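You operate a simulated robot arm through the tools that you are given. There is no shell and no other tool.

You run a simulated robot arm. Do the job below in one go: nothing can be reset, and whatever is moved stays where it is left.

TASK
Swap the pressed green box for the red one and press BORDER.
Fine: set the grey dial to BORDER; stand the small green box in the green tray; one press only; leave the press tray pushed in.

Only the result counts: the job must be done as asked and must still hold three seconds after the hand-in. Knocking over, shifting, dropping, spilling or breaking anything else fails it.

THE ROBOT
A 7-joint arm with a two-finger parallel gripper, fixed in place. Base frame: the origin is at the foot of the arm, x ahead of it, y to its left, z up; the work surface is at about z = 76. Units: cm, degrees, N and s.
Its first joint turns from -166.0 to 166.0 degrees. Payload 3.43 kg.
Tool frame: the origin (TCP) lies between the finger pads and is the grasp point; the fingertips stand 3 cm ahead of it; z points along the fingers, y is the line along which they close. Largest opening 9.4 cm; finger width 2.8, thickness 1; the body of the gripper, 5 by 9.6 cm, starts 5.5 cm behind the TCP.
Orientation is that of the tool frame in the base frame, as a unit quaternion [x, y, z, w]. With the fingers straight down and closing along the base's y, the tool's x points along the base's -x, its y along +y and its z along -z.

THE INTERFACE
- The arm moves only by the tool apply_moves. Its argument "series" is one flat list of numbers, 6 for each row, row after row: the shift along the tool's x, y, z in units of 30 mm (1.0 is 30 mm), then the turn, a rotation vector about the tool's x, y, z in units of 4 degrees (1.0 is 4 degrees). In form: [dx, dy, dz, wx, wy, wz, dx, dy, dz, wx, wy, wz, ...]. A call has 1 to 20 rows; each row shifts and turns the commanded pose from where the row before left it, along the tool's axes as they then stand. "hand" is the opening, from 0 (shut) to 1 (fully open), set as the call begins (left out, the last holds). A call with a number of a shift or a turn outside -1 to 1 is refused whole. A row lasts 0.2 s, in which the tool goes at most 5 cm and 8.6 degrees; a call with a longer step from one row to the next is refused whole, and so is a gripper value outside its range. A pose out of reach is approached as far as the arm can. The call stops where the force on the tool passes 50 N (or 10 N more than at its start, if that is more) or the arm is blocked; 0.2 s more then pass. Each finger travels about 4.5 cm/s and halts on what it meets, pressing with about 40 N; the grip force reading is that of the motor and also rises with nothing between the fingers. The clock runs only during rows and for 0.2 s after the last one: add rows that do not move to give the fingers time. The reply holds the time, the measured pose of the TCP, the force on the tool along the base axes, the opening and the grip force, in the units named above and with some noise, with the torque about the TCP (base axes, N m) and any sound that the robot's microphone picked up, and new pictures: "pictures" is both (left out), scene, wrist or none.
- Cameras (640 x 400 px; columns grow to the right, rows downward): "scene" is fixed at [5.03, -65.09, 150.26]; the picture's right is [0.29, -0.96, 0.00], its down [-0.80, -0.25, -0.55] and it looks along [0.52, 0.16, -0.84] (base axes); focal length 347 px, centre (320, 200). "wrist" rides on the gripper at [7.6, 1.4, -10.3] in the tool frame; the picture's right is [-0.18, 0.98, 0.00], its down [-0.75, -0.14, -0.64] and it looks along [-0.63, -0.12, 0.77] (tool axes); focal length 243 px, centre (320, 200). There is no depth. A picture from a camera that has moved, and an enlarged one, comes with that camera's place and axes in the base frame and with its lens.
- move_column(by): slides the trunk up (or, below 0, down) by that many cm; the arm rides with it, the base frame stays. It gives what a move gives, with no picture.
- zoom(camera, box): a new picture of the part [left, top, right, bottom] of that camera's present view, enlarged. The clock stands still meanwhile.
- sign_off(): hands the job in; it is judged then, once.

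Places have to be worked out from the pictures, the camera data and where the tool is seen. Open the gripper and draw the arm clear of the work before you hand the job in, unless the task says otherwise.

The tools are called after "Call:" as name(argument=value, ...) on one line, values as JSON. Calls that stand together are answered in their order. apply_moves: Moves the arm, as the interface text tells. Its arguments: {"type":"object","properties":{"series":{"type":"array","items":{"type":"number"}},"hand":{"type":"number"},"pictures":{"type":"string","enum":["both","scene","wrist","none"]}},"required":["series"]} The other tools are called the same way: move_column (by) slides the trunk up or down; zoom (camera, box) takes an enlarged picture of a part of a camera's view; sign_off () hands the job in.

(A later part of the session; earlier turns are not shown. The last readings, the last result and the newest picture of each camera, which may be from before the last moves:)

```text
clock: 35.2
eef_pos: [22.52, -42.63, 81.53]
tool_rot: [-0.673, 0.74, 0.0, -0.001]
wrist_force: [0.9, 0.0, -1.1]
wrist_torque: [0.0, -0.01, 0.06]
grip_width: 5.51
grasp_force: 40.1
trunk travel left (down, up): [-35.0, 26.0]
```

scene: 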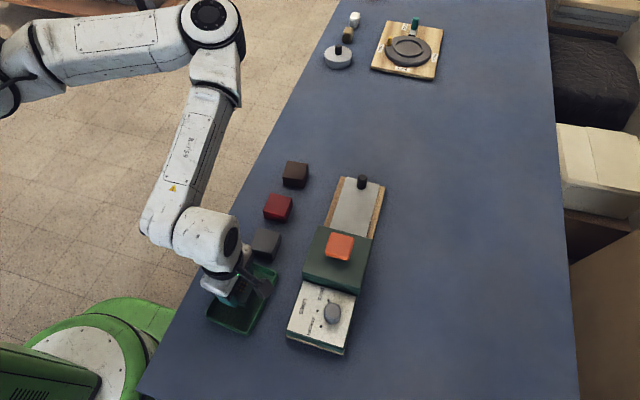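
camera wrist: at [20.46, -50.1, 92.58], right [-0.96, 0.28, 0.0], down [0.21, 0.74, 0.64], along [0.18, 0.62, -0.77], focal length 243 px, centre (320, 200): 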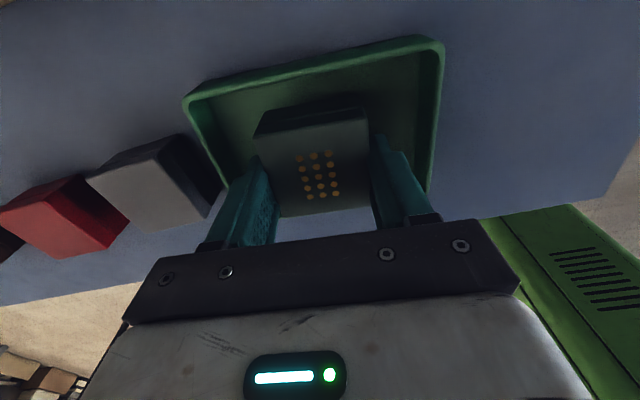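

No contact at z of about 81.5. I continue in 1.2 mm steps.

Call:
apply_moves(series=[0, 0, 0.04, 0, 0, 0, 0, 0, 0, 0, 0, 0], pictures="none")

Call:
apply_moves(series=[0, 0, 0.04, 0, 0, 0, 0, 0, 0, 0, 0, 0], pictures="both")

Call:
zoom(camera="scene", box=[200, 230, 300, 330])

```text
clock: 35.8
eef_pos: [22.59, -42.62, 81.38]
tool_rot: [-0.673, 0.74, 0.001, -0.001]
wrist_force: [-0.2, 0.5, 0.4]
wrist_torque: [0.0, -0.05, 0.0]
grip_width: 5.49
grasp_force: 40.3
trunk travel left (down, up): [-35.0, 26.0]
```

```text
clock: 36.4
eef_pos: [22.59, -42.58, 81.33]
tool_rot: [-0.673, 0.74, 0.0, 0.0]
wrist_force: [-0.3, -0.4, -0.9]
wrist_torque: [0.02, -0.02, -0.01]
grip_width: 5.48
grasp_force: 39.7
trunk travel left (down, up): [-35.0, 26.0]
camera wrist: at [20.61, -50.18, 91.68], right [-0.96, 0.28, 0.0], down [0.21, 0.74, 0.64], along [0.18, 0.62, -0.77], focal length 243 px, centre (320, 200)
```

scene: 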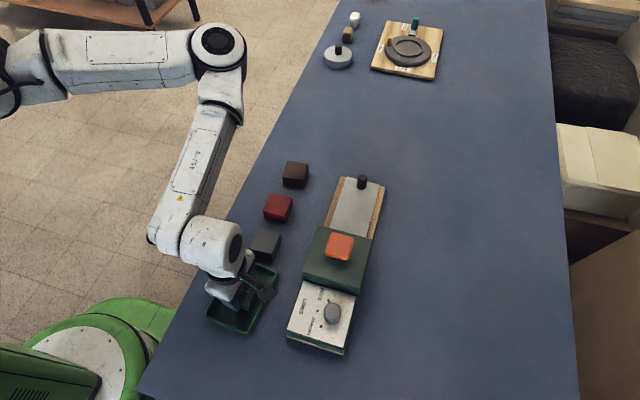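
wrist: 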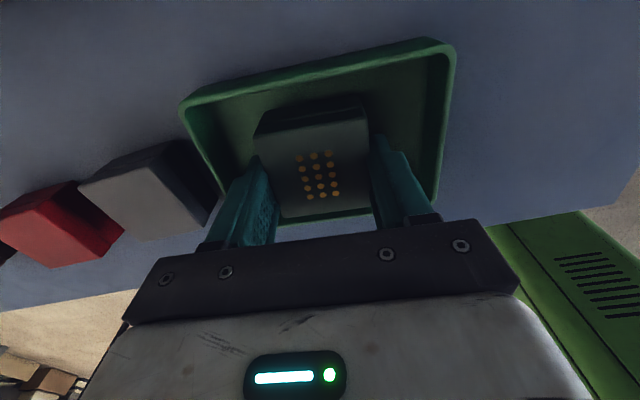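

```text
4.00 times, centred on (250, 280) of scene
camera zoom: at [5.03, -65.09, 150.26], right [0.29, -0.96, 0.0], down [-0.8, -0.25, -0.55], along [0.52, 0.16, -0.84], focal length 1390 px, centre (600, -120)
```

zoom: 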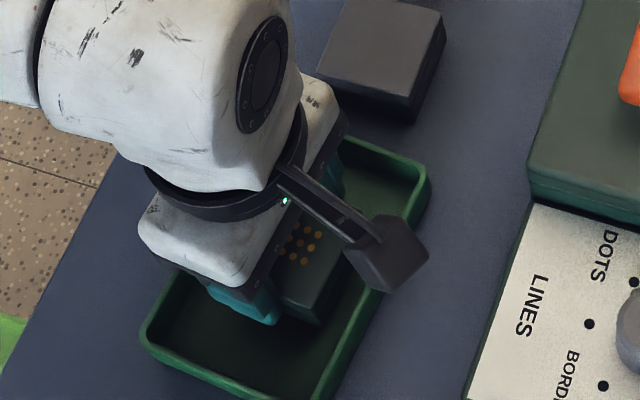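

Still no contact, so I keep lowering step by step.

Call:
apply_moves(series=[0, 0, 0.04, 0, 0, 0, 0, 0, 0, 0, 0, 0], pictures="none")

Call:
apply_moves(series=[0, 0, 0.04, 0, 0, 0, 0, 0, 0, 0, 0, 0], pictures="none")

Call:
apply_moves(series=[0, 0, 0.04, 0, 0, 0, 0, 0, 0, 0, 0, 0], pictures="none")

```text
clock: 37.0
eef_pos: [22.62, -42.59, 81.16]
tool_rot: [-0.674, 0.739, 0.0, 0.0]
wrist_force: [0.6, 0.2, -0.6]
wrist_torque: [0.02, 0.0, 0.02]
grip_width: 5.5
grasp_force: 40.1
trunk travel left (down, up): [-35.0, 26.0]
```

```text
clock: 37.6
eef_pos: [22.6, -42.5, 81.1]
tool_rot: [-0.673, 0.74, 0.0, 0.0]
wrist_force: [-0.3, -0.3, -0.3]
wrist_torque: [0.02, -0.01, -0.04]
grip_width: 5.47
grasp_force: 39.9
trunk travel left (down, up): [-35.0, 26.0]
```

```text
clock: 38.2
eef_pos: [22.54, -42.52, 80.95]
tool_rot: [-0.673, 0.739, -0.001, -0.001]
wrist_force: [-0.3, 0.5, -0.3]
wrist_torque: [0.03, -0.01, 0.04]
grip_width: 5.48
grasp_force: 39.8
trunk travel left (down, up): [-35.0, 26.0]
```

No contact yet at z = 80.95, so I continue.

Call:
apply_moves(series=[0, 0, 0.04, 0, 0, 0, 0, 0, 0, 0, 0, 0], pictures="none")

Call:
apply_moves(series=[0, 0, 0.04, 0, 0, 0, 0, 0, 0, 0, 0, 0], pictures="none")

Call:
apply_moves(series=[0, 0, 0.04, 0, 0, 0, 0, 0, 0, 0, 0, 0], pictures="wrist")

```text
clock: 38.8
eef_pos: [22.45, -42.5, 80.84]
tool_rot: [-0.673, 0.74, 0.0, 0.0]
wrist_force: [-0.1, 0.0, -0.6]
wrist_torque: [0.01, 0.01, 0.02]
grip_width: 5.49
grasp_force: 39.6
trunk travel left (down, up): [-35.0, 26.0]
```

```text
clock: 39.4
eef_pos: [22.53, -42.66, 80.75]
tool_rot: [-0.673, 0.74, 0.0, 0.0]
wrist_force: [-0.8, 0.2, -1.1]
wrist_torque: [0.01, 0.02, 0.03]
grip_width: 5.48
grasp_force: 40.2
trunk travel left (down, up): [-35.0, 26.0]
```

```text
clock: 40.0
eef_pos: [22.39, -42.59, 80.63]
tool_rot: [-0.673, 0.739, 0.001, 0.001]
wrist_force: [-0.5, 0.9, -0.5]
wrist_torque: [0.0, 0.02, -0.03]
grip_width: 5.46
grasp_force: 40.0
trunk travel left (down, up): [-35.0, 26.0]
camera wrist: at [20.41, -50.14, 90.94], right [-0.96, 0.28, 0.0], down [0.21, 0.74, 0.64], along [0.18, 0.62, -0.77], focal length 243 px, centre (320, 200)
```

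wrist: 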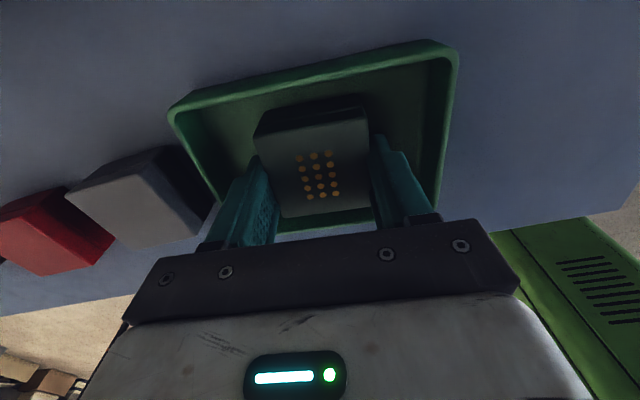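

Still free. The box bottom should be very close to the floor now, so I continue gently.

Call:
apply_moves(series=[0, 0, 0.03, 0, 0, 0, 0, 0, 0, 0, 0, 0], pictures="none")

Call:
apply_moves(series=[0, 0, 0.03, 0, 0, 0, 0, 0, 0, 0, 0, 0], pictures="none")

Call:
apply_moves(series=[0, 0, 0.03, 0, 0, 0, 0, 0, 0, 0, 0, 0], pictures="none")

Call:
zoom(camera="wrist", box=[150, 20, 480, 240])

```text
clock: 40.6
eef_pos: [22.42, -42.47, 80.4]
tool_rot: [-0.673, 0.739, 0.0, 0.0]
wrist_force: [-0.4, 2.1, 10.3]
wrist_torque: [0.05, 0.03, -0.01]
grip_width: 5.5
grasp_force: 40.0
trunk travel left (down, up): [-35.0, 26.0]
```

```text
clock: 41.2
eef_pos: [22.34, -42.56, 80.43]
tool_rot: [-0.672, 0.74, 0.0, -0.001]
wrist_force: [-2.4, 2.8, 24.4]
wrist_torque: [0.2, 0.01, -0.01]
grip_width: 5.49
grasp_force: 40.0
trunk travel left (down, up): [-35.0, 26.0]
```

```text
clock: 41.8
eef_pos: [22.56, -42.63, 80.45]
tool_rot: [-0.674, 0.739, -0.002, -0.001]
wrist_force: [-1.7, 5.7, 38.1]
wrist_torque: [0.3, 0.03, -0.04]
grip_width: 5.49
grasp_force: 40.3
trunk travel left (down, up): [-35.0, 26.0]
```

```text
1.82 times, centred on (315, 130) of wrist
camera zoom: at [20.47, -50.16, 90.83], right [-0.96, 0.28, 0.0], down [0.21, 0.74, 0.64], along [0.18, 0.61, -0.77], focal length 441 px, centre (329, 327)
```

zoom: 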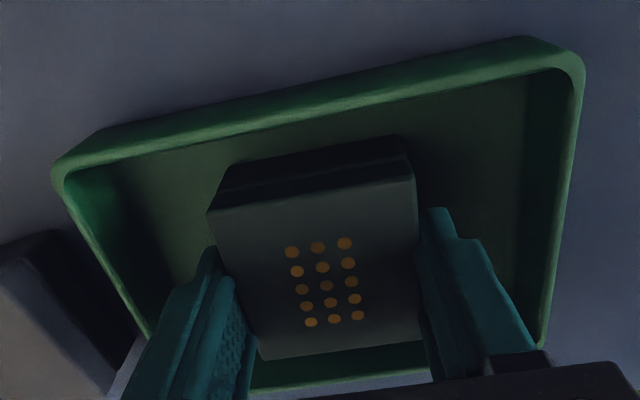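

Contact occurred at z of about 80.45 and the box is seated on the tray floor. I back off to unload, then open the fingers slightly and rise.

Call:
apply_moves(series=[0, 0, -0.06, 0, 0, 0, 0, 0, 0, 0, 0, 0], pictures="none")

Call:
apply_moves(series=[0, 0, 0, 0, 0, 0, 0, 0, 0, 0, 0, 0, 0, 0, 0, 0, 0, 0, 0, 0, 0, 0, 0, 0], hand=0.76)

```text
clock: 42.4
eef_pos: [22.62, -42.68, 80.46]
tool_rot: [-0.674, 0.739, 0.0, 0.0]
wrist_force: [-1.4, -2.2, 17.7]
wrist_torque: [-0.19, 0.11, 0.02]
grip_width: 5.47
grasp_force: 40.3
trunk travel left (down, up): [-35.0, 26.0]
```

```text
clock: 43.4
eef_pos: [22.48, -42.51, 80.54]
tool_rot: [-0.674, 0.739, 0.0, 0.0]
wrist_force: [-0.7, 0.3, -0.5]
wrist_torque: [0.0, -0.02, 0.03]
grip_width: 7.14
grasp_force: 0.1
trunk travel left (down, up): [-35.0, 26.0]
camera wrist: at [20.46, -50.16, 90.83], right [-0.96, 0.28, 0.0], down [0.21, 0.74, 0.64], along [0.18, 0.62, -0.77], focal length 243 px, centre (320, 200)
```

scene: 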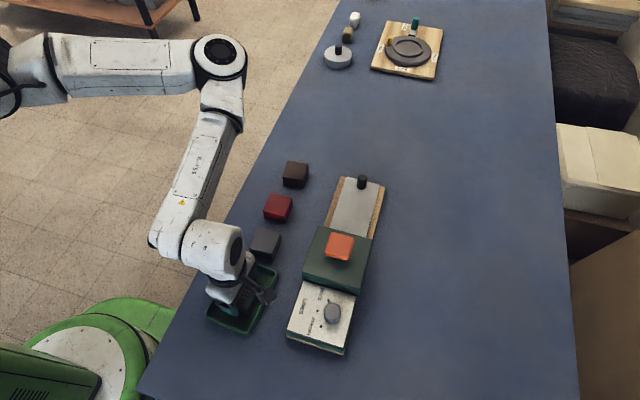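
wrist: 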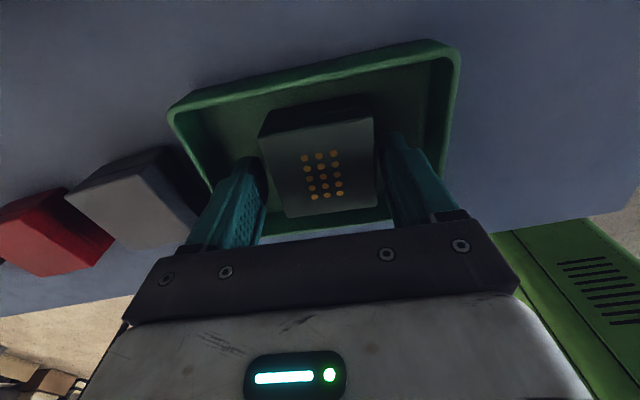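

The box is released. I rise straight up and turn the gripper back to yaw 0.

Call:
apply_moves(series=[0, 0, -0.3, 0, 0, 0, 0, 0, -0.7, 0, 0, 0, 0, 0, -0.9, 0, 0, 0, 0, 0, -0.9, 0, 0, 0, 0, 0, -0.9, 0, 0, 0, 0, 0, -0.9, 0, 0, 0, 0, 0, -0.9, 0, 0, 0, 0, 0, 0, 0, 0, 1, 0, 0, 0, 0, 0, 1, 0, 0, 0, 0, 0, 1, 0, 0, 0, 0, 0, 1, 0, 0, 0, 0, 0, 1, 0, 0, 0, 0, 0, 1, 0, 0, 0, 0, 0, 1, 0, 0, 0, 0, 0, 1, 0, 0, 0, 0, 0, 1, 0, 0, 0, 0, 0, 1], pictures="none")

Call:
apply_moves(series=[0, 0, 0, 0, 0, 1, 0, 0, 0, 0, 0, 1, 0, 0, 0, 0, 0, 1, 0, 0, 0, 0, 0, 1, 0, 0, 0, 0, 0, 1, 0, 0, 0, 0, 0, 1, 0, 0, 0, 0, 0, 1, 0, 0, 0, 0, 0, 1, 0, 0, 0, 0, 0, 1, 0, 0, 0, 0, 0, 1, 0, 0, 0, 0, 0, 1, 0, 0, 0, 0, 0, 0.15, 0, 0, 0, 0, 0, 0])

Call:
zoom(camera="scene", box=[200, 230, 300, 330])

```text
clock: 47.0
eef_pos: [22.38, -42.46, 97.03]
tool_rot: [-0.378, 0.926, -0.001, 0.0]
wrist_force: [0.6, 0.3, -0.1]
wrist_torque: [-0.02, -0.01, 0.02]
grip_width: 7.16
grasp_force: 0.0
trunk travel left (down, up): [-35.0, 26.0]
```

```text
clock: 49.8
eef_pos: [22.5, -42.67, 96.93]
tool_rot: [-0.001, 1.0, 0.0, 0.0]
wrist_force: [1.1, 0.1, 0.5]
wrist_torque: [-0.01, 0.02, 0.0]
grip_width: 7.14
grasp_force: 0.2
trunk travel left (down, up): [-35.0, 26.0]
camera wrist: at [15.03, -41.29, 107.34], right [0.18, 0.98, 0.0], down [0.75, -0.14, 0.64], along [0.63, -0.12, -0.77], focal length 243 px, centre (320, 200)
```

scene: 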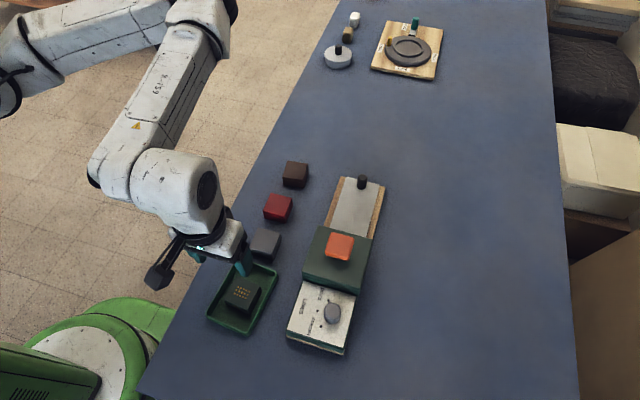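
wrist: 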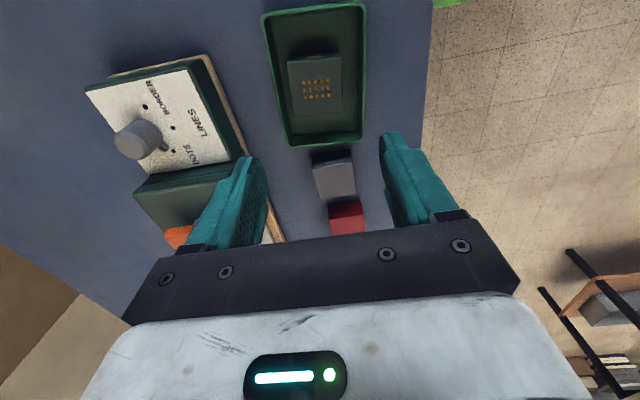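

```text
4.00 times, centred on (250, 280) of scene
camera zoom: at [5.03, -65.09, 150.26], right [0.29, -0.96, 0.0], down [-0.8, -0.25, -0.55], along [0.52, 0.16, -0.84], focal length 1390 px, centre (600, -120)
```

zoom: 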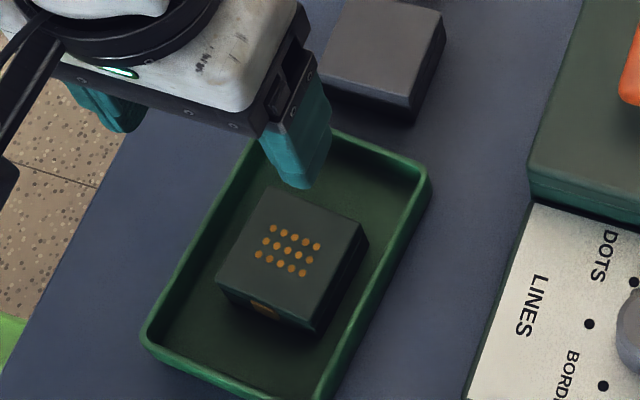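

The green box stands squarely in the tray. I move above the red box at about (44.3, -42.7).

Call:
apply_moves(series=[-0.9, 0, 0, 0, 0, 0, -0.9, 0, 0, 0, 0, 0, -0.9, 0, 0, 0, 0, 0, -0.9, 0, 0, 0, 0, 0, -0.9, 0, 0, 0, 0, 0, -0.9, 0, 0, 0, 0, 0, -0.9, 0, 0, 0, 0, 0, -0.9, 0, 0, 0, 0, 0, 0, 0, 0, 0, 0, 0])

Call:
zoom(camera="wrist", box=[230, 20, 410, 200])

Call:
zoom(camera="scene", box=[240, 150, 330, 240])

```text
clock: 51.8
eef_pos: [44.18, -42.78, 97.32]
tool_rot: [-0.001, 1.0, 0.0, 0.0]
wrist_force: [-0.5, -0.2, 0.6]
wrist_torque: [-0.01, 0.0, 0.01]
grip_width: 7.13
grasp_force: 0.1
trunk travel left (down, up): [-35.0, 26.0]
camera wrist: at [36.64, -41.5, 107.65], right [0.18, 0.98, 0.0], down [0.75, -0.14, 0.64], along [0.63, -0.12, -0.77], focal length 243 px, centre (320, 200)
```

scene: 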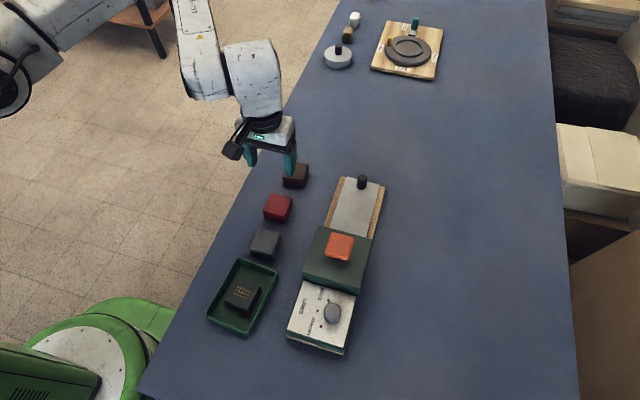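
wrist: 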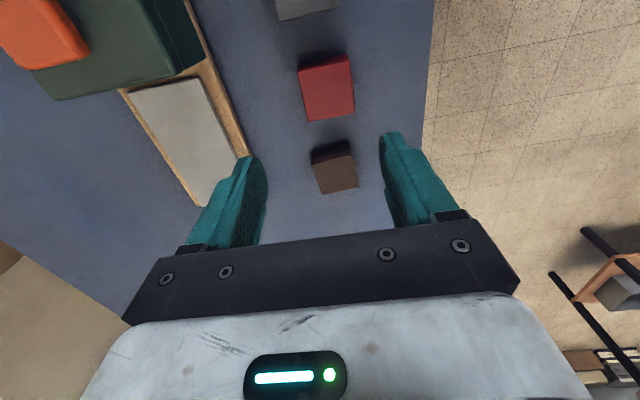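

```text
2.22 times, centred on (320, 110) of wrist
camera zoom: at [36.64, -41.5, 107.65], right [0.18, 0.98, 0.0], down [0.75, -0.14, 0.64], along [0.63, -0.12, -0.77], focal length 539 px, centre (320, 400)
```

zoom: 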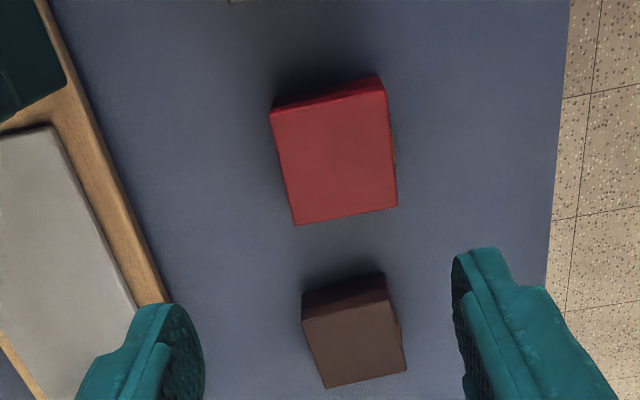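

```text
4.44 times, centred on (285, 195) of scene
camera zoom: at [5.03, -65.09, 150.26], right [0.29, -0.96, 0.0], down [-0.8, -0.25, -0.55], along [0.52, 0.16, -0.84], focal length 1544 px, centre (476, 222)
```

zoom: 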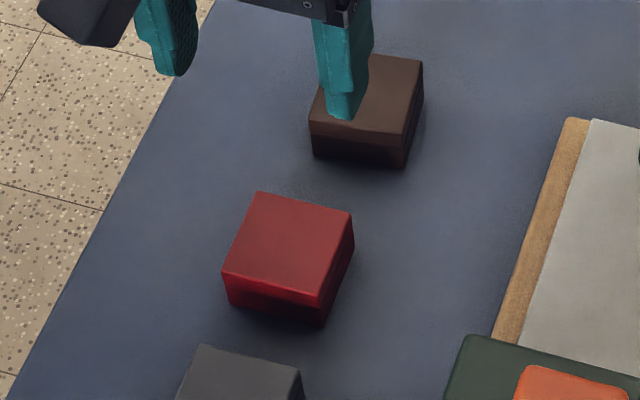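

The red box centre is about (44.9, -42.2), top z about 79.1, with yaw near +1°. I align and descend partway, then check.

Call:
apply_moves(series=[-0.233, 0.167, 0.5, 0, 0, -0.25, 0, 0, 0.9, 0, 0, 0, 0, 0, 0.9, 0, 0, 0, 0, 0, 0.9, 0, 0, 0, 0, 0, 0.9, 0, 0, 0, 0, 0, 0, 0, 0, 0], hand=0.8)

Call:
zoom(camera="wrist", box=[200, 40, 440, 220])

```text
clock: 53.2
eef_pos: [45.02, -42.19, 84.69]
tool_rot: [-0.009, 1.0, -0.001, 0.0]
wrist_force: [0.3, -0.2, 0.5]
wrist_torque: [0.0, 0.02, 0.02]
grip_width: 7.51
grasp_force: 0.0
trunk travel left (down, up): [-35.0, 26.0]
camera wrist: at [37.4, -40.94, 95.09], right [0.17, 0.99, 0.0], down [0.76, -0.13, 0.64], along [0.63, -0.11, -0.77], focal length 243 px, centre (320, 200)
```

scene: 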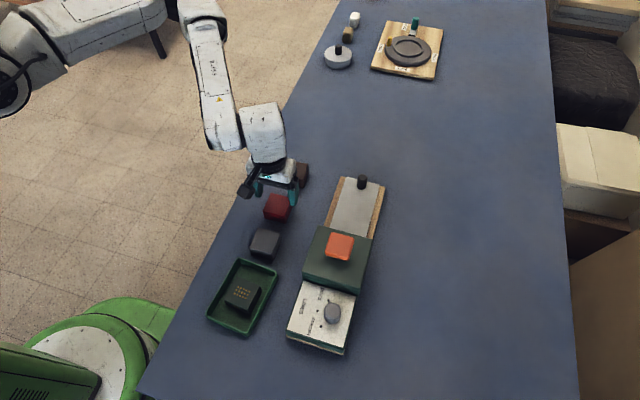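
wrist: 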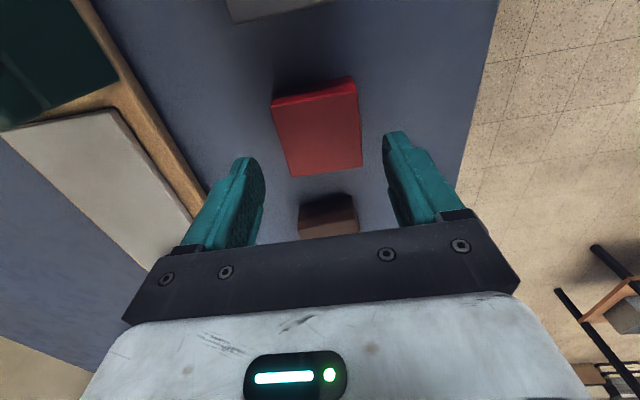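

```text
2.22 times, centred on (320, 130) of wrist
camera zoom: at [37.4, -40.94, 95.09], right [0.17, 0.99, 0.0], down [0.76, -0.13, 0.64], along [0.63, -0.11, -0.77], focal length 539 px, centre (320, 356)
```

zoom: 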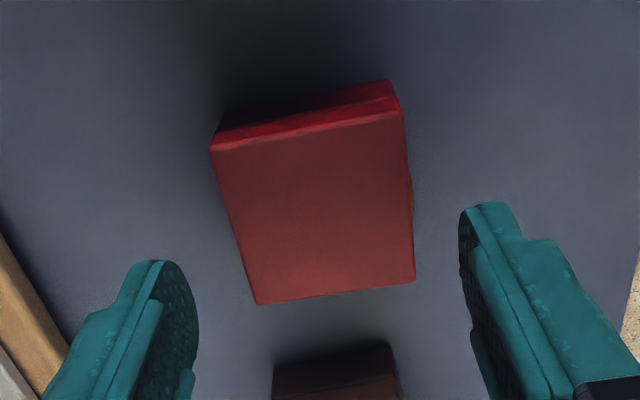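

The red box is centred under the tool within 1 mm. I descend to z of about 80.2 and close.

Call:
apply_moves(series=[0, 0, 0.5, 0, 0, 0, 0, 0, 0.5, 0, 0, 0, 0, 0, 0.4, 0, 0, 0, 0, 0, 0.08, 0, 0, 0, 0, 0, 0, 0, 0, 0], pictures="none")

Call:
apply_moves(series=[0, 0, 0, 0, 0, 0, 0, 0, 0, 0, 0, 0, 0, 0, 0, 0, 0, 0, 0, 0, 0, 0, 0, 0], hand=0.45)

```text
clock: 54.4
eef_pos: [44.71, -42.07, 80.25]
tool_rot: [-0.008, 1.0, -0.001, 0.001]
wrist_force: [0.8, -0.7, -0.2]
wrist_torque: [0.01, 0.0, 0.02]
grip_width: 7.53
grasp_force: 0.1
trunk travel left (down, up): [-35.0, 26.0]
```

```text
clock: 55.4
eef_pos: [44.71, -42.08, 80.39]
tool_rot: [-0.009, 1.0, 0.0, 0.0]
wrist_force: [-0.2, -0.5, 0.2]
wrist_torque: [0.04, 0.03, -0.02]
grip_width: 5.49
grasp_force: 40.1
trunk travel left (down, up): [-35.0, 26.0]
camera wrist: at [37.22, -40.92, 90.64], right [0.17, 0.99, 0.0], down [0.76, -0.13, 0.64], along [0.63, -0.11, -0.77], focal length 243 px, centre (320, 200)
```

scene: 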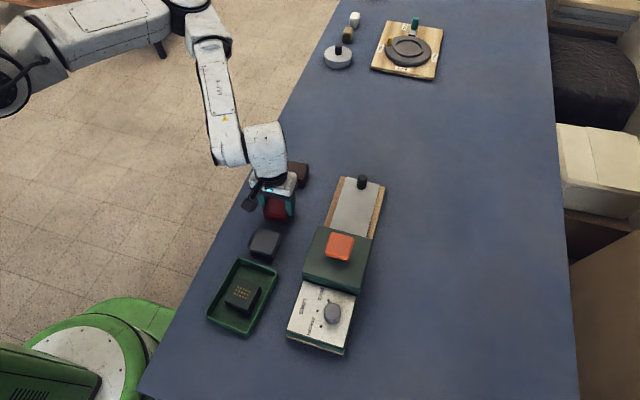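
wrist: 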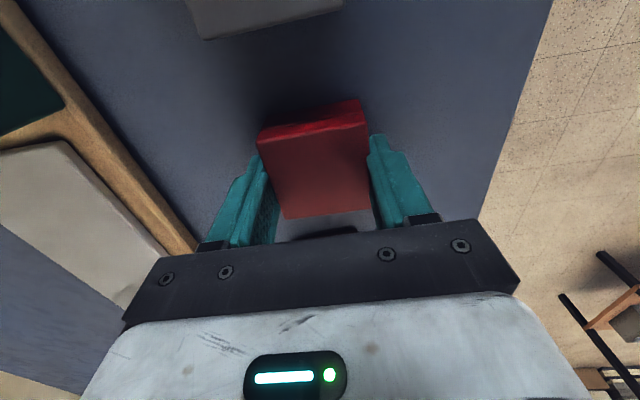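

The red box is held. I lift it and carry it above the tray spot where the green box stood (about (45.5, -60.15)).

Call:
apply_moves(series=[0, 0, -0.3, 0, 0, 0, 0, 0, -0.7, 0, 0, 0, 0, 0, -0.9, 0, 0, 0, 0, 0, -0.9, 0, 0, 0, 0, 0, -0.9, 0, 0, 0.35, -0.28, -0.4, -0.3, 0, 0, 0, 0, -0.8, 0, 0, 0, 0, 0, -0.8, 0, 0, 0, 0, 0, -0.8, 0, 0, 0, 0, 0, -0.8, 0, 0, 0, 0, 0, -0.8, 0, 0, 0, 0, 0, -0.8, 0, 0, 0, 0, 0, -0.8, 0, 0, 0, 0, 0, 0, 0, 0, 0, 0])

Call:
zoom(camera="scene", box=[300, 170, 400, 270])

Call:
zoom(camera="wrist", box=[200, 0, 440, 220])

```text
clock: 58.4
eef_pos: [45.6, -60.05, 92.18]
tool_rot: [0.003, 1.0, 0.0, 0.001]
wrist_force: [-0.2, 0.1, -0.5]
wrist_torque: [0.02, 0.01, -0.02]
grip_width: 5.47
grasp_force: 39.6
trunk travel left (down, up): [-35.0, 26.0]
camera wrist: at [38.05, -58.81, 102.5], right [0.19, 0.98, 0.0], down [0.75, -0.15, 0.64], along [0.63, -0.12, -0.77], focal length 243 px, centre (320, 200)
```

scene: 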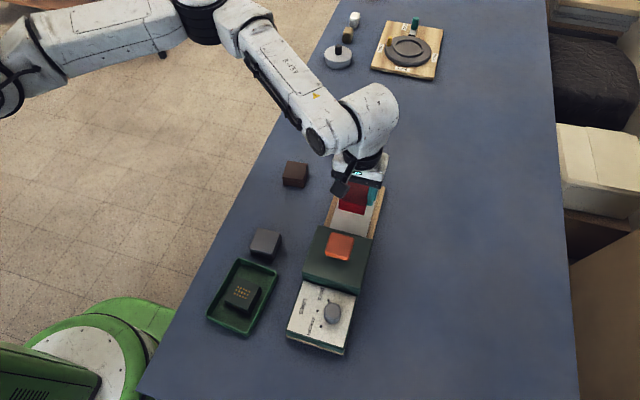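
wrist: 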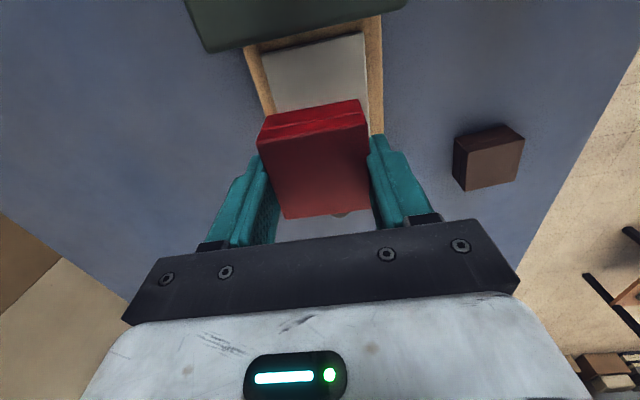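

```text
4.00 times, centred on (350, 220) of scene
camera zoom: at [5.03, -65.09, 150.26], right [0.29, -0.96, 0.0], down [-0.8, -0.25, -0.55], along [0.52, 0.16, -0.84], focal length 1390 px, centre (200, 120)
```

zoom: 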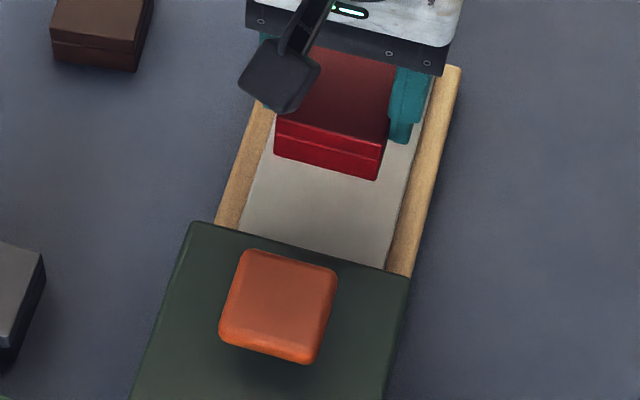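

```text
1.82 times, centred on (320, 110) of wrist
camera zoom: at [38.05, -58.81, 102.5], right [0.19, 0.98, 0.0], down [0.75, -0.15, 0.64], along [0.63, -0.12, -0.77], focal length 441 px, centre (320, 364)
```

zoom: 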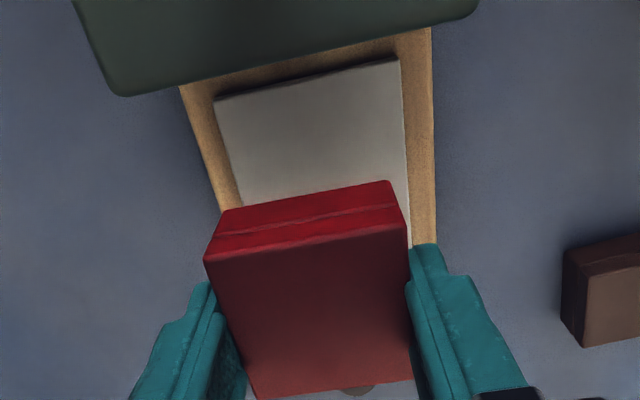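

Aligned in x and y. I descend to just above the plate, then feel for contact in small steps.

Call:
apply_moves(series=[0, 0, 0.7, 0, 0, 0, 0, 0, 0.7, 0, 0, 0, 0, 0, 0.7, 0, 0, 0, 0, 0, 0.45, 0, 0, 0, 0, 0, 0, 0, 0, 0], pictures="none")

Call:
apply_moves(series=[0, 0, 0.07, 0, 0, 0, 0, 0, 0.07, 0, 0, 0, 0, 0, 0, 0, 0, 0], pictures="wrist")

```text
clock: 59.6
eef_pos: [45.6, -59.93, 84.39]
tool_rot: [0.004, 1.0, 0.0, 0.0]
wrist_force: [-0.2, 0.0, -0.4]
wrist_torque: [-0.01, -0.01, -0.02]
grip_width: 5.47
grasp_force: 39.6
trunk travel left (down, up): [-35.0, 26.0]
```

```text
clock: 60.4
eef_pos: [45.58, -60.22, 83.94]
tool_rot: [0.004, 1.0, -0.001, 0.0]
wrist_force: [0.0, 0.3, -0.8]
wrist_torque: [0.02, 0.04, -0.03]
grip_width: 5.51
grasp_force: 40.1
trunk travel left (down, up): [-35.0, 26.0]
camera wrist: at [38.1, -58.7, 94.44], right [0.19, 0.98, 0.0], down [0.75, -0.15, 0.64], along [0.63, -0.12, -0.77], focal length 243 px, centre (320, 200)
```

wrist: 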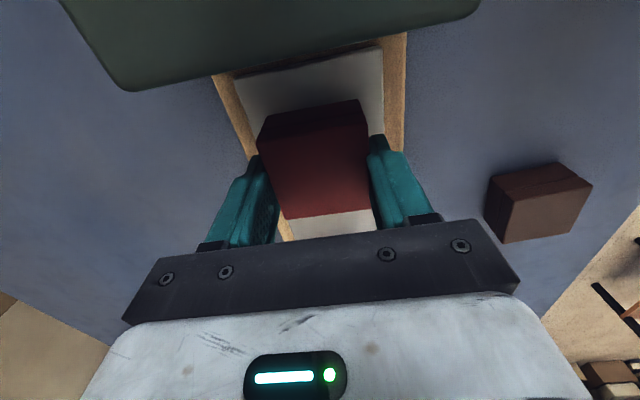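

No contact at z of about 84.0. I continue in 1 mm steps.

Call:
apply_moves(series=[0, 0, 0.05, 0, 0, 0, 0, 0, 0, 0, 0, 0], pictures="none")

Call:
apply_moves(series=[0, 0, 0.04, 0, 0, 0, 0, 0, 0, 0, 0, 0], pictures="none")

Call:
apply_moves(series=[0, 0, 0.04, 0, 0, 0, 0, 0, 0, 0, 0, 0], pictures="none")

```text
clock: 61.0
eef_pos: [45.44, -60.05, 83.85]
tool_rot: [0.004, 1.0, 0.0, -0.001]
wrist_force: [-0.6, -0.9, -0.8]
wrist_torque: [0.05, 0.0, -0.04]
grip_width: 5.49
grasp_force: 39.4
trunk travel left (down, up): [-35.0, 26.0]
```

```text
clock: 61.6
eef_pos: [45.5, -60.01, 83.73]
tool_rot: [0.003, 1.0, 0.0, 0.001]
wrist_force: [-0.3, -0.2, -0.2]
wrist_torque: [-0.01, -0.02, -0.02]
grip_width: 5.51
grasp_force: 40.2
trunk travel left (down, up): [-35.0, 26.0]
```

```text
clock: 62.2
eef_pos: [45.52, -60.13, 83.68]
tool_rot: [0.004, 1.0, 0.0, 0.0]
wrist_force: [-0.4, 0.3, -0.6]
wrist_torque: [-0.04, -0.01, 0.01]
grip_width: 5.5
grasp_force: 39.2
trunk travel left (down, up): [-35.0, 26.0]
```

Still free, so I continue.

Call:
apply_moves(series=[0, 0, 0.04, 0, 0, 0, 0, 0, 0, 0, 0, 0], pictures="none")

Call:
apply_moves(series=[0, 0, 0.04, 0, 0, 0, 0, 0, 0, 0, 0, 0], pictures="none")

Call:
apply_moves(series=[0, 0, 0.03, 0, 0, 0, 0, 0, 0, 0, 0, 0], pictures="none")

```text
clock: 62.8
eef_pos: [45.69, -60.06, 83.6]
tool_rot: [0.003, 1.0, 0.001, 0.0]
wrist_force: [0.5, 0.1, 0.0]
wrist_torque: [-0.05, -0.02, -0.01]
grip_width: 5.48
grasp_force: 40.2
trunk travel left (down, up): [-35.0, 26.0]
```

```text
clock: 63.4
eef_pos: [45.47, -60.01, 83.48]
tool_rot: [0.003, 1.0, 0.0, 0.001]
wrist_force: [-0.6, 0.4, 0.0]
wrist_torque: [0.0, -0.03, 0.01]
grip_width: 5.49
grasp_force: 40.4
trunk travel left (down, up): [-35.0, 26.0]
```

```text
clock: 64.0
eef_pos: [45.57, -60.03, 83.45]
tool_rot: [0.004, 1.0, -0.001, 0.0]
wrist_force: [0.1, -0.7, -1.5]
wrist_torque: [0.04, 0.0, 0.0]
grip_width: 5.47
grasp_force: 40.3
trunk travel left (down, up): [-35.0, 26.0]
```

Still free at 83.45. I continue with single small steps.

Call:
apply_moves(series=[0, 0, 0.03, 0, 0, 0, 0, 0, 0, 0, 0, 0], pictures="none")

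Call:
apply_moves(series=[0, 0, 0.03, 0, 0, 0, 0, 0, 0, 0, 0, 0], pictures="none")

Call:
apply_moves(series=[0, 0, 0.03, 0, 0, 0, 0, 0, 0, 0, 0, 0], pictures="none")

```text
clock: 64.6
eef_pos: [45.72, -60.19, 83.38]
tool_rot: [0.004, 1.0, 0.0, 0.0]
wrist_force: [0.0, 0.1, -1.6]
wrist_torque: [0.02, 0.03, -0.03]
grip_width: 5.44
grasp_force: 39.9
trunk travel left (down, up): [-35.0, 26.0]
```

```text
clock: 65.2
eef_pos: [45.53, -60.03, 83.28]
tool_rot: [0.004, 1.0, 0.0, 0.0]
wrist_force: [-0.8, 0.4, -0.1]
wrist_torque: [0.01, 0.0, -0.01]
grip_width: 5.47
grasp_force: 39.8
trunk travel left (down, up): [-35.0, 26.0]
```

```text
clock: 65.8
eef_pos: [45.55, -60.08, 83.14]
tool_rot: [0.003, 1.0, 0.0, 0.0]
wrist_force: [-0.2, 0.7, 1.5]
wrist_torque: [0.04, 0.02, 0.0]
grip_width: 5.48
grasp_force: 40.2
trunk travel left (down, up): [-35.0, 26.0]
```

A hint of contact (1.5 N). One more tiny step confirms it.

Call:
apply_moves(series=[0, 0, 0.025, 0, 0, 0, 0, 0, 0, 0, 0, 0], pictures="none")

```text
clock: 66.4
eef_pos: [45.57, -60.1, 83.19]
tool_rot: [0.004, 1.0, -0.001, 0.0]
wrist_force: [-1.7, 3.2, 11.6]
wrist_torque: [0.26, 0.11, 0.03]
grip_width: 5.48
grasp_force: 40.0
trunk travel left (down, up): [-35.0, 26.0]
```

Contact (11.6 N): the red box sits on the plate. I open gently and rise.

Call:
apply_moves(series=[0, 0, -0.02, 0, 0, 0, 0, 0, 0, 0, 0, 0, 0, 0, 0, 0, 0, 0, 0, 0, 0, 0, 0, 0, 0, 0, 0, 0, 0, 0], hand=0.8, pictures="wrist")

Call:
apply_moves(series=[0, 0, -0.3, 0, 0, 0, 0, 0, -0.7, 0, 0, 0, 0, 0, -0.9, 0, 0, 0, 0, 0, -0.9, 0, 0, 0, 0, 0, -0.9, 0, 0, 0, 0, 0, 0, 0, 0, 0])

Call:
zoom(camera="scene", box=[300, 170, 400, 270])

Call:
zoom(camera="wrist", box=[230, 20, 410, 210])

```text
clock: 67.6
eef_pos: [45.53, -60.12, 83.23]
tool_rot: [0.004, 1.0, 0.0, 0.0]
wrist_force: [-0.7, 0.5, -1.0]
wrist_torque: [-0.02, -0.02, -0.02]
grip_width: 7.5
grasp_force: 0.0
trunk travel left (down, up): [-35.0, 26.0]
camera wrist: at [38.05, -58.77, 93.55], right [0.19, 0.98, 0.0], down [0.75, -0.15, 0.64], along [0.63, -0.12, -0.77], focal length 243 px, centre (320, 200)
```

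wrist: 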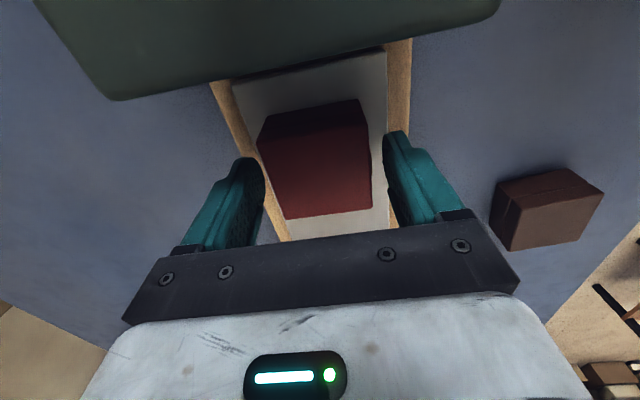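

```text
clock: 69.0
eef_pos: [45.84, -59.94, 94.4]
tool_rot: [0.004, 1.0, 0.0, 0.0]
wrist_force: [-0.8, 0.2, -0.3]
wrist_torque: [0.01, -0.01, 0.01]
grip_width: 7.51
grasp_force: 0.1
trunk travel left (down, up): [-35.0, 26.0]
camera wrist: at [38.41, -58.69, 104.8], right [0.19, 0.98, 0.0], down [0.75, -0.15, 0.64], along [0.63, -0.12, -0.77], focal length 243 px, centre (320, 200)
```

scene: 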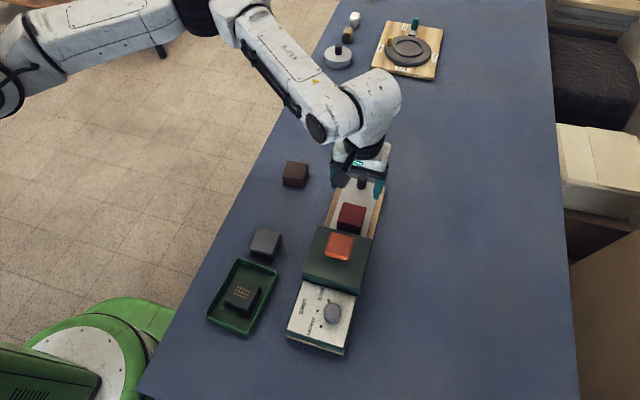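
wrist: 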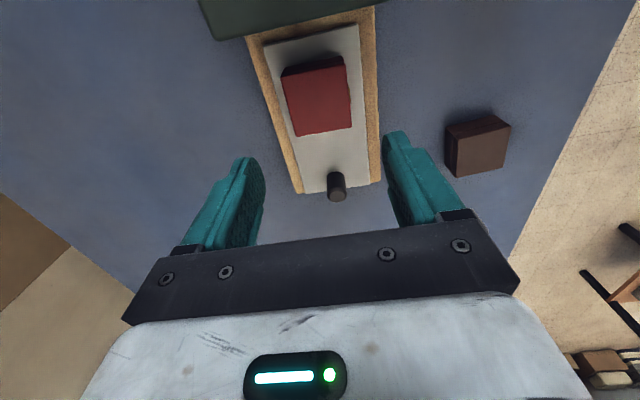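

```text
4.00 times, centred on (350, 220) of scene
camera zoom: at [5.03, -65.09, 150.26], right [0.29, -0.96, 0.0], down [-0.8, -0.25, -0.55], along [0.52, 0.16, -0.84], focal length 1390 px, centre (200, 120)
```

zoom: 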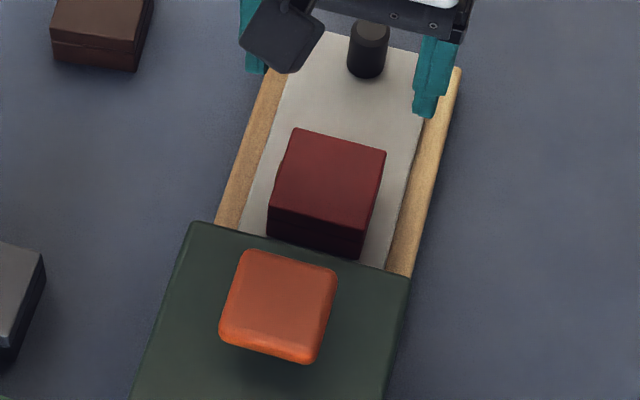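

```text
2.11 times, centred on (320, 115) of wrist
camera zoom: at [38.41, -58.69, 104.8], right [0.19, 0.98, 0.0], down [0.75, -0.15, 0.64], along [0.63, -0.12, -0.77], focal length 511 px, centre (320, 379)
```

zoom: 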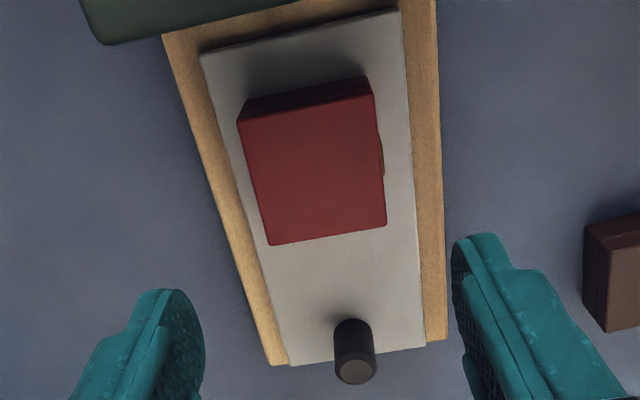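

The red box stands where the green one stood, within about 1-2 mm. Now I go back over the knob at (56.25, -60.05) to push the tray in.

Call:
apply_moves(series=[-0.7, 0, 0, 0, 0, -0.1, -0.7, 0, 0, 0, 0, 0, -0.7, 0, 0, 0, 0, 0, -0.7, 0, 0, 0, 0, 0, -0.67, -0.02, 0, 0, 0, 0, 0, 0, 0.8, 0, 0, 0, 0, 0, 0.8, 0, 0, 0, 0, 0, 0.6, 0, 0, 0, 0, 0, 0, 0, 0, 0])

```text
clock: 71.0
eef_pos: [55.95, -60.25, 87.53]
tool_rot: [0.0, 1.0, -0.001, 0.001]
wrist_force: [0.0, -0.2, -0.1]
wrist_torque: [0.02, -0.03, 0.01]
grip_width: 7.52
grasp_force: 0.1
trunk travel left (down, up): [-35.0, 26.0]
camera wrist: at [48.49, -58.87, 97.87], right [0.18, 0.98, 0.0], down [0.75, -0.14, 0.64], along [0.63, -0.12, -0.77], focal length 243 px, centre (320, 200)
```

scene: 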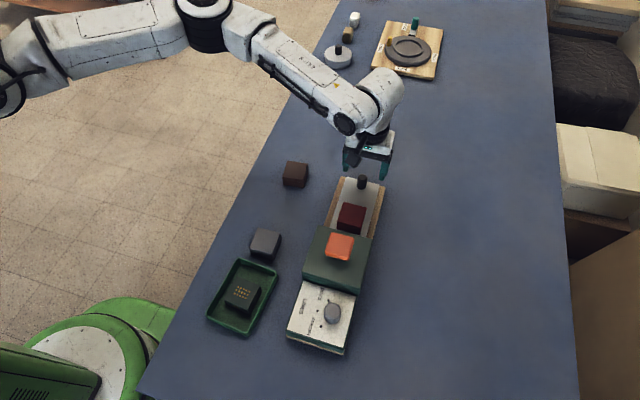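
wrist: 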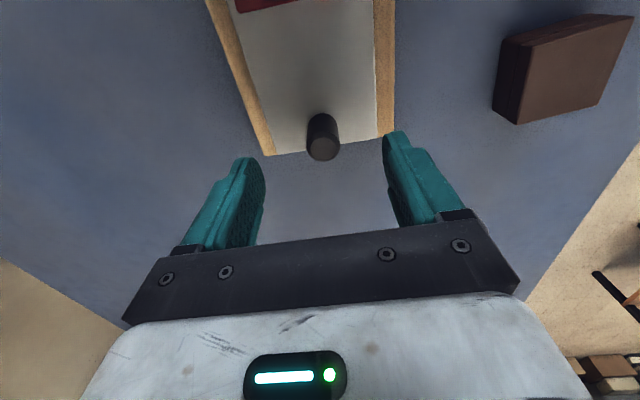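

The knob is at about (56.3, -60.15). I trim, descend, and grip it with the fingers closing in y.

Call:
apply_moves(series=[-0.08, 0.03, 0.5, 0, 0, 0, 0, 0, 0.5, 0, 0, 0, 0, 0, 0.47, 0, 0, 0, 0, 0, 0, 0, 0, 0], pictures="none")

Call:
apply_moves(series=[0, 0, 0, 0, 0, 0, 0, 0, 0, 0, 0, 0, 0, 0, 0, 0, 0, 0, 0, 0, 0, 0, 0, 0, 0, 0, 0, 0, 0, 0], hand=0.1)

```text
clock: 72.0
eef_pos: [56.17, -60.02, 83.47]
tool_rot: [0.0, 1.0, 0.0, 0.0]
wrist_force: [0.8, 0.1, 0.1]
wrist_torque: [-0.02, -0.05, -0.01]
grip_width: 7.51
grasp_force: 0.1
trunk travel left (down, up): [-35.0, 26.0]
```

```text
clock: 73.2
eef_pos: [56.13, -60.11, 83.38]
tool_rot: [-0.001, 1.0, 0.0, -0.001]
wrist_force: [0.1, -4.3, 0.1]
wrist_torque: [0.31, 0.0, -0.01]
grip_width: 2.31
grasp_force: 39.9
trunk travel left (down, up): [-35.0, 26.0]
camera wrist: at [48.64, -58.73, 93.78], right [0.18, 0.98, 0.0], down [0.75, -0.14, 0.64], along [0.63, -0.12, -0.77], focal length 243 px, centre (320, 200)
```

scene: 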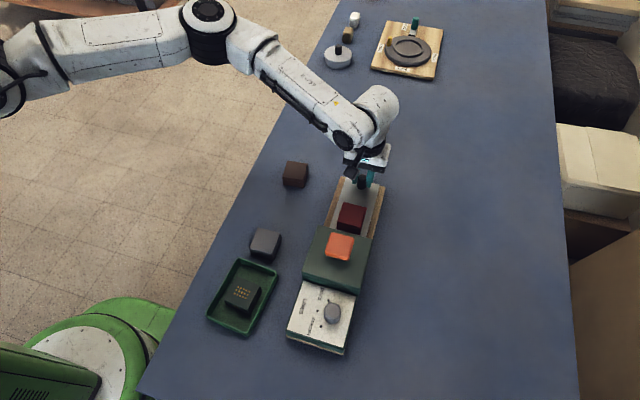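
wrist: 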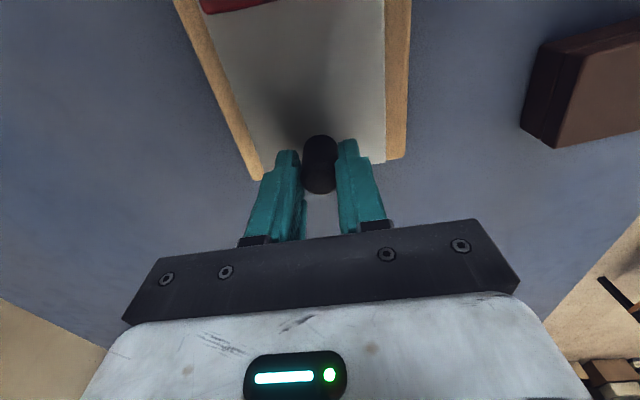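

The knob is gripped. I push the tray in slowly, the first 7.5 cm.

Call:
apply_moves(series=[0.05, 0, 0, 0, 0, 0, 0.1, 0, 0, 0, 0, 0, 0.13, 0, 0, 0, 0, 0, 0.13, 0, 0, 0, 0, 0, 0.13, 0, 0, 0, 0, 0, 0.13, 0, 0, 0, 0, 0, 0.13, 0, 0, 0, 0, 0, 0.13, 0, 0, 0, 0, 0, 0.13, 0, 0, 0, 0, 0, 0.13, 0, 0, 0, 0, 0, 0.13, 0, 0, 0, 0, 0, 0.13, 0, 0, 0, 0, 0, 0.13, 0, 0, 0, 0, 0, 0.13, 0, 0, 0, 0, 0, 0.13, 0, 0, 0, 0, 0, 0.13, 0, 0, 0, 0, 0, 0.13, 0, 0, 0, 0, 0, 0.13, 0, 0, 0, 0, 0, 0.13, 0, 0, 0, 0, 0, 0, 0, 0, 0, 0, 0])

Call:
zoom(camera="scene", box=[300, 170, 400, 270])

```text
clock: 77.4
eef_pos: [49.09, -60.04, 83.19]
tool_rot: [0.0, 1.0, 0.0, 0.0]
wrist_force: [0.4, -3.9, 19.0]
wrist_torque: [0.27, -0.39, 0.02]
grip_width: 2.32
grasp_force: 39.9
trunk travel left (down, up): [-35.0, 26.0]
camera wrist: at [41.57, -58.72, 93.67], right [0.18, 0.98, 0.0], down [0.75, -0.14, 0.64], along [0.63, -0.12, -0.77], focal length 243 px, centre (320, 200)
```

scene: 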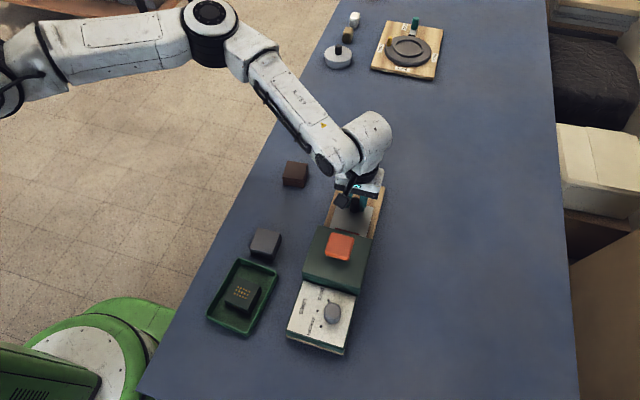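
wrist: 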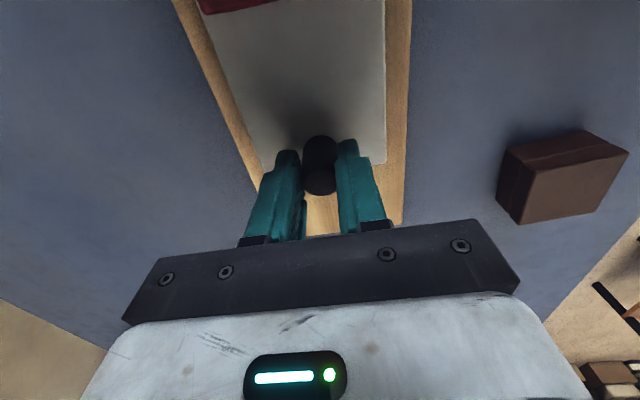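

```text
4.00 times, centred on (350, 220) of scene
camera zoom: at [5.03, -65.09, 150.26], right [0.29, -0.96, 0.0], down [-0.8, -0.25, -0.55], along [0.52, 0.16, -0.84], focal length 1390 px, centre (200, 120)
```

zoom: 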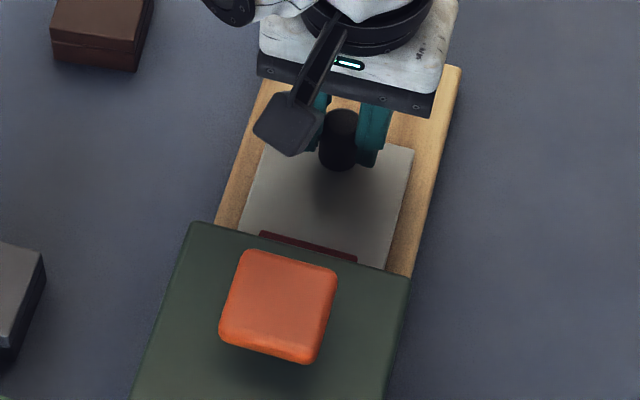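

The red box is entering the chamber and the press hasn't moved. I relieve the vertical load a bit and push on toward the end.

Call:
apply_moves(series=[0, 0, -0.04, 0, 0, 0, 0.1, 0, 0, 0, 0, 0, 0.1, 0, 0, 0, 0, 0, 0.1, 0, 0, 0, 0, 0, 0.1, 0, 0, 0, 0, 0, 0.1, 0, 0, 0, 0, 0, 0.1, 0, 0, 0, 0, 0, 0.1, 0, 0, 0, 0, 0, 0.1, 0, 0, 0, 0, 0, 0.1, 0, 0, 0, 0, 0, 0.1, 0, 0, 0, 0, 0, 0.1, 0, 0, 0, 0, 0, 0.1, 0, 0, 0, 0, 0, 0, 0, 0, 0, 0, 0], pictures="none")

```text
clock: 80.4
eef_pos: [45.48, -60.0, 83.3]
tool_rot: [0.0, 1.0, 0.0, 0.0]
wrist_force: [-0.4, -2.5, 1.0]
wrist_torque: [0.41, 0.13, -0.02]
grip_width: 2.36
grasp_force: 40.2
trunk travel left (down, up): [-35.0, 26.0]
```

Tool at x = 45.5 with no resistance yet. I take 1.5 mm steps toward 44.95.

Call:
apply_moves(series=[0.05, 0, 0, 0, 0, 0, 0.05, 0, 0, 0, 0, 0, 0, 0, 0, 0, 0, 0], pictures="none")

Call:
apply_moves(series=[0.04, 0, 0, 0, 0, 0, 0, 0, 0, 0, 0, 0], pictures="scene")

Call:
zoom(camera="scene", box=[300, 170, 400, 270])

```text
clock: 81.2
eef_pos: [45.37, -59.98, 83.31]
tool_rot: [0.001, 1.0, 0.001, 0.0]
wrist_force: [0.7, 0.7, 1.0]
wrist_torque: [-0.48, -0.23, 0.05]
grip_width: 2.35
grasp_force: 39.7
trunk travel left (down, up): [-35.0, 26.0]
```

```text
clock: 81.8
eef_pos: [45.2, -59.96, 83.26]
tool_rot: [0.0, 1.0, 0.0, 0.0]
wrist_force: [1.1, -2.2, -0.8]
wrist_torque: [-0.52, -0.3, 0.08]
grip_width: 2.33
grasp_force: 39.8
trunk travel left (down, up): [-35.0, 26.0]
```

scene: 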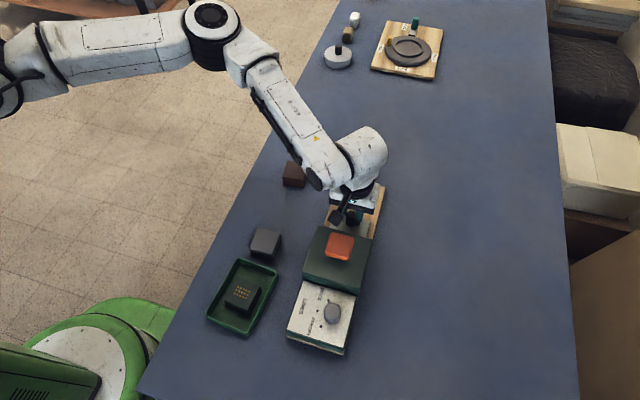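

```text
4.00 times, centred on (350, 220) of scene
camera zoom: at [5.03, -65.09, 150.26], right [0.29, -0.96, 0.0], down [-0.8, -0.25, -0.55], along [0.52, 0.16, -0.84], focal length 1390 px, centre (200, 120)
```

zoom: 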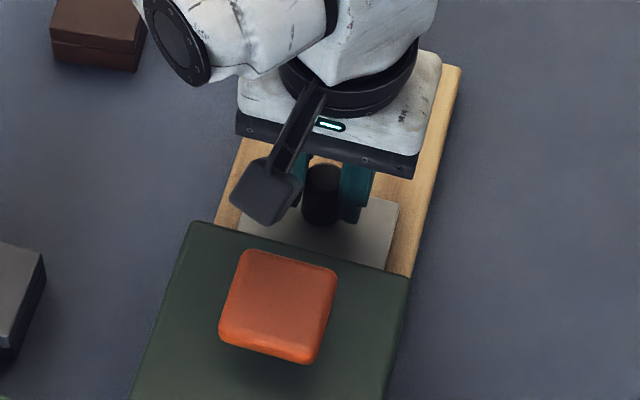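

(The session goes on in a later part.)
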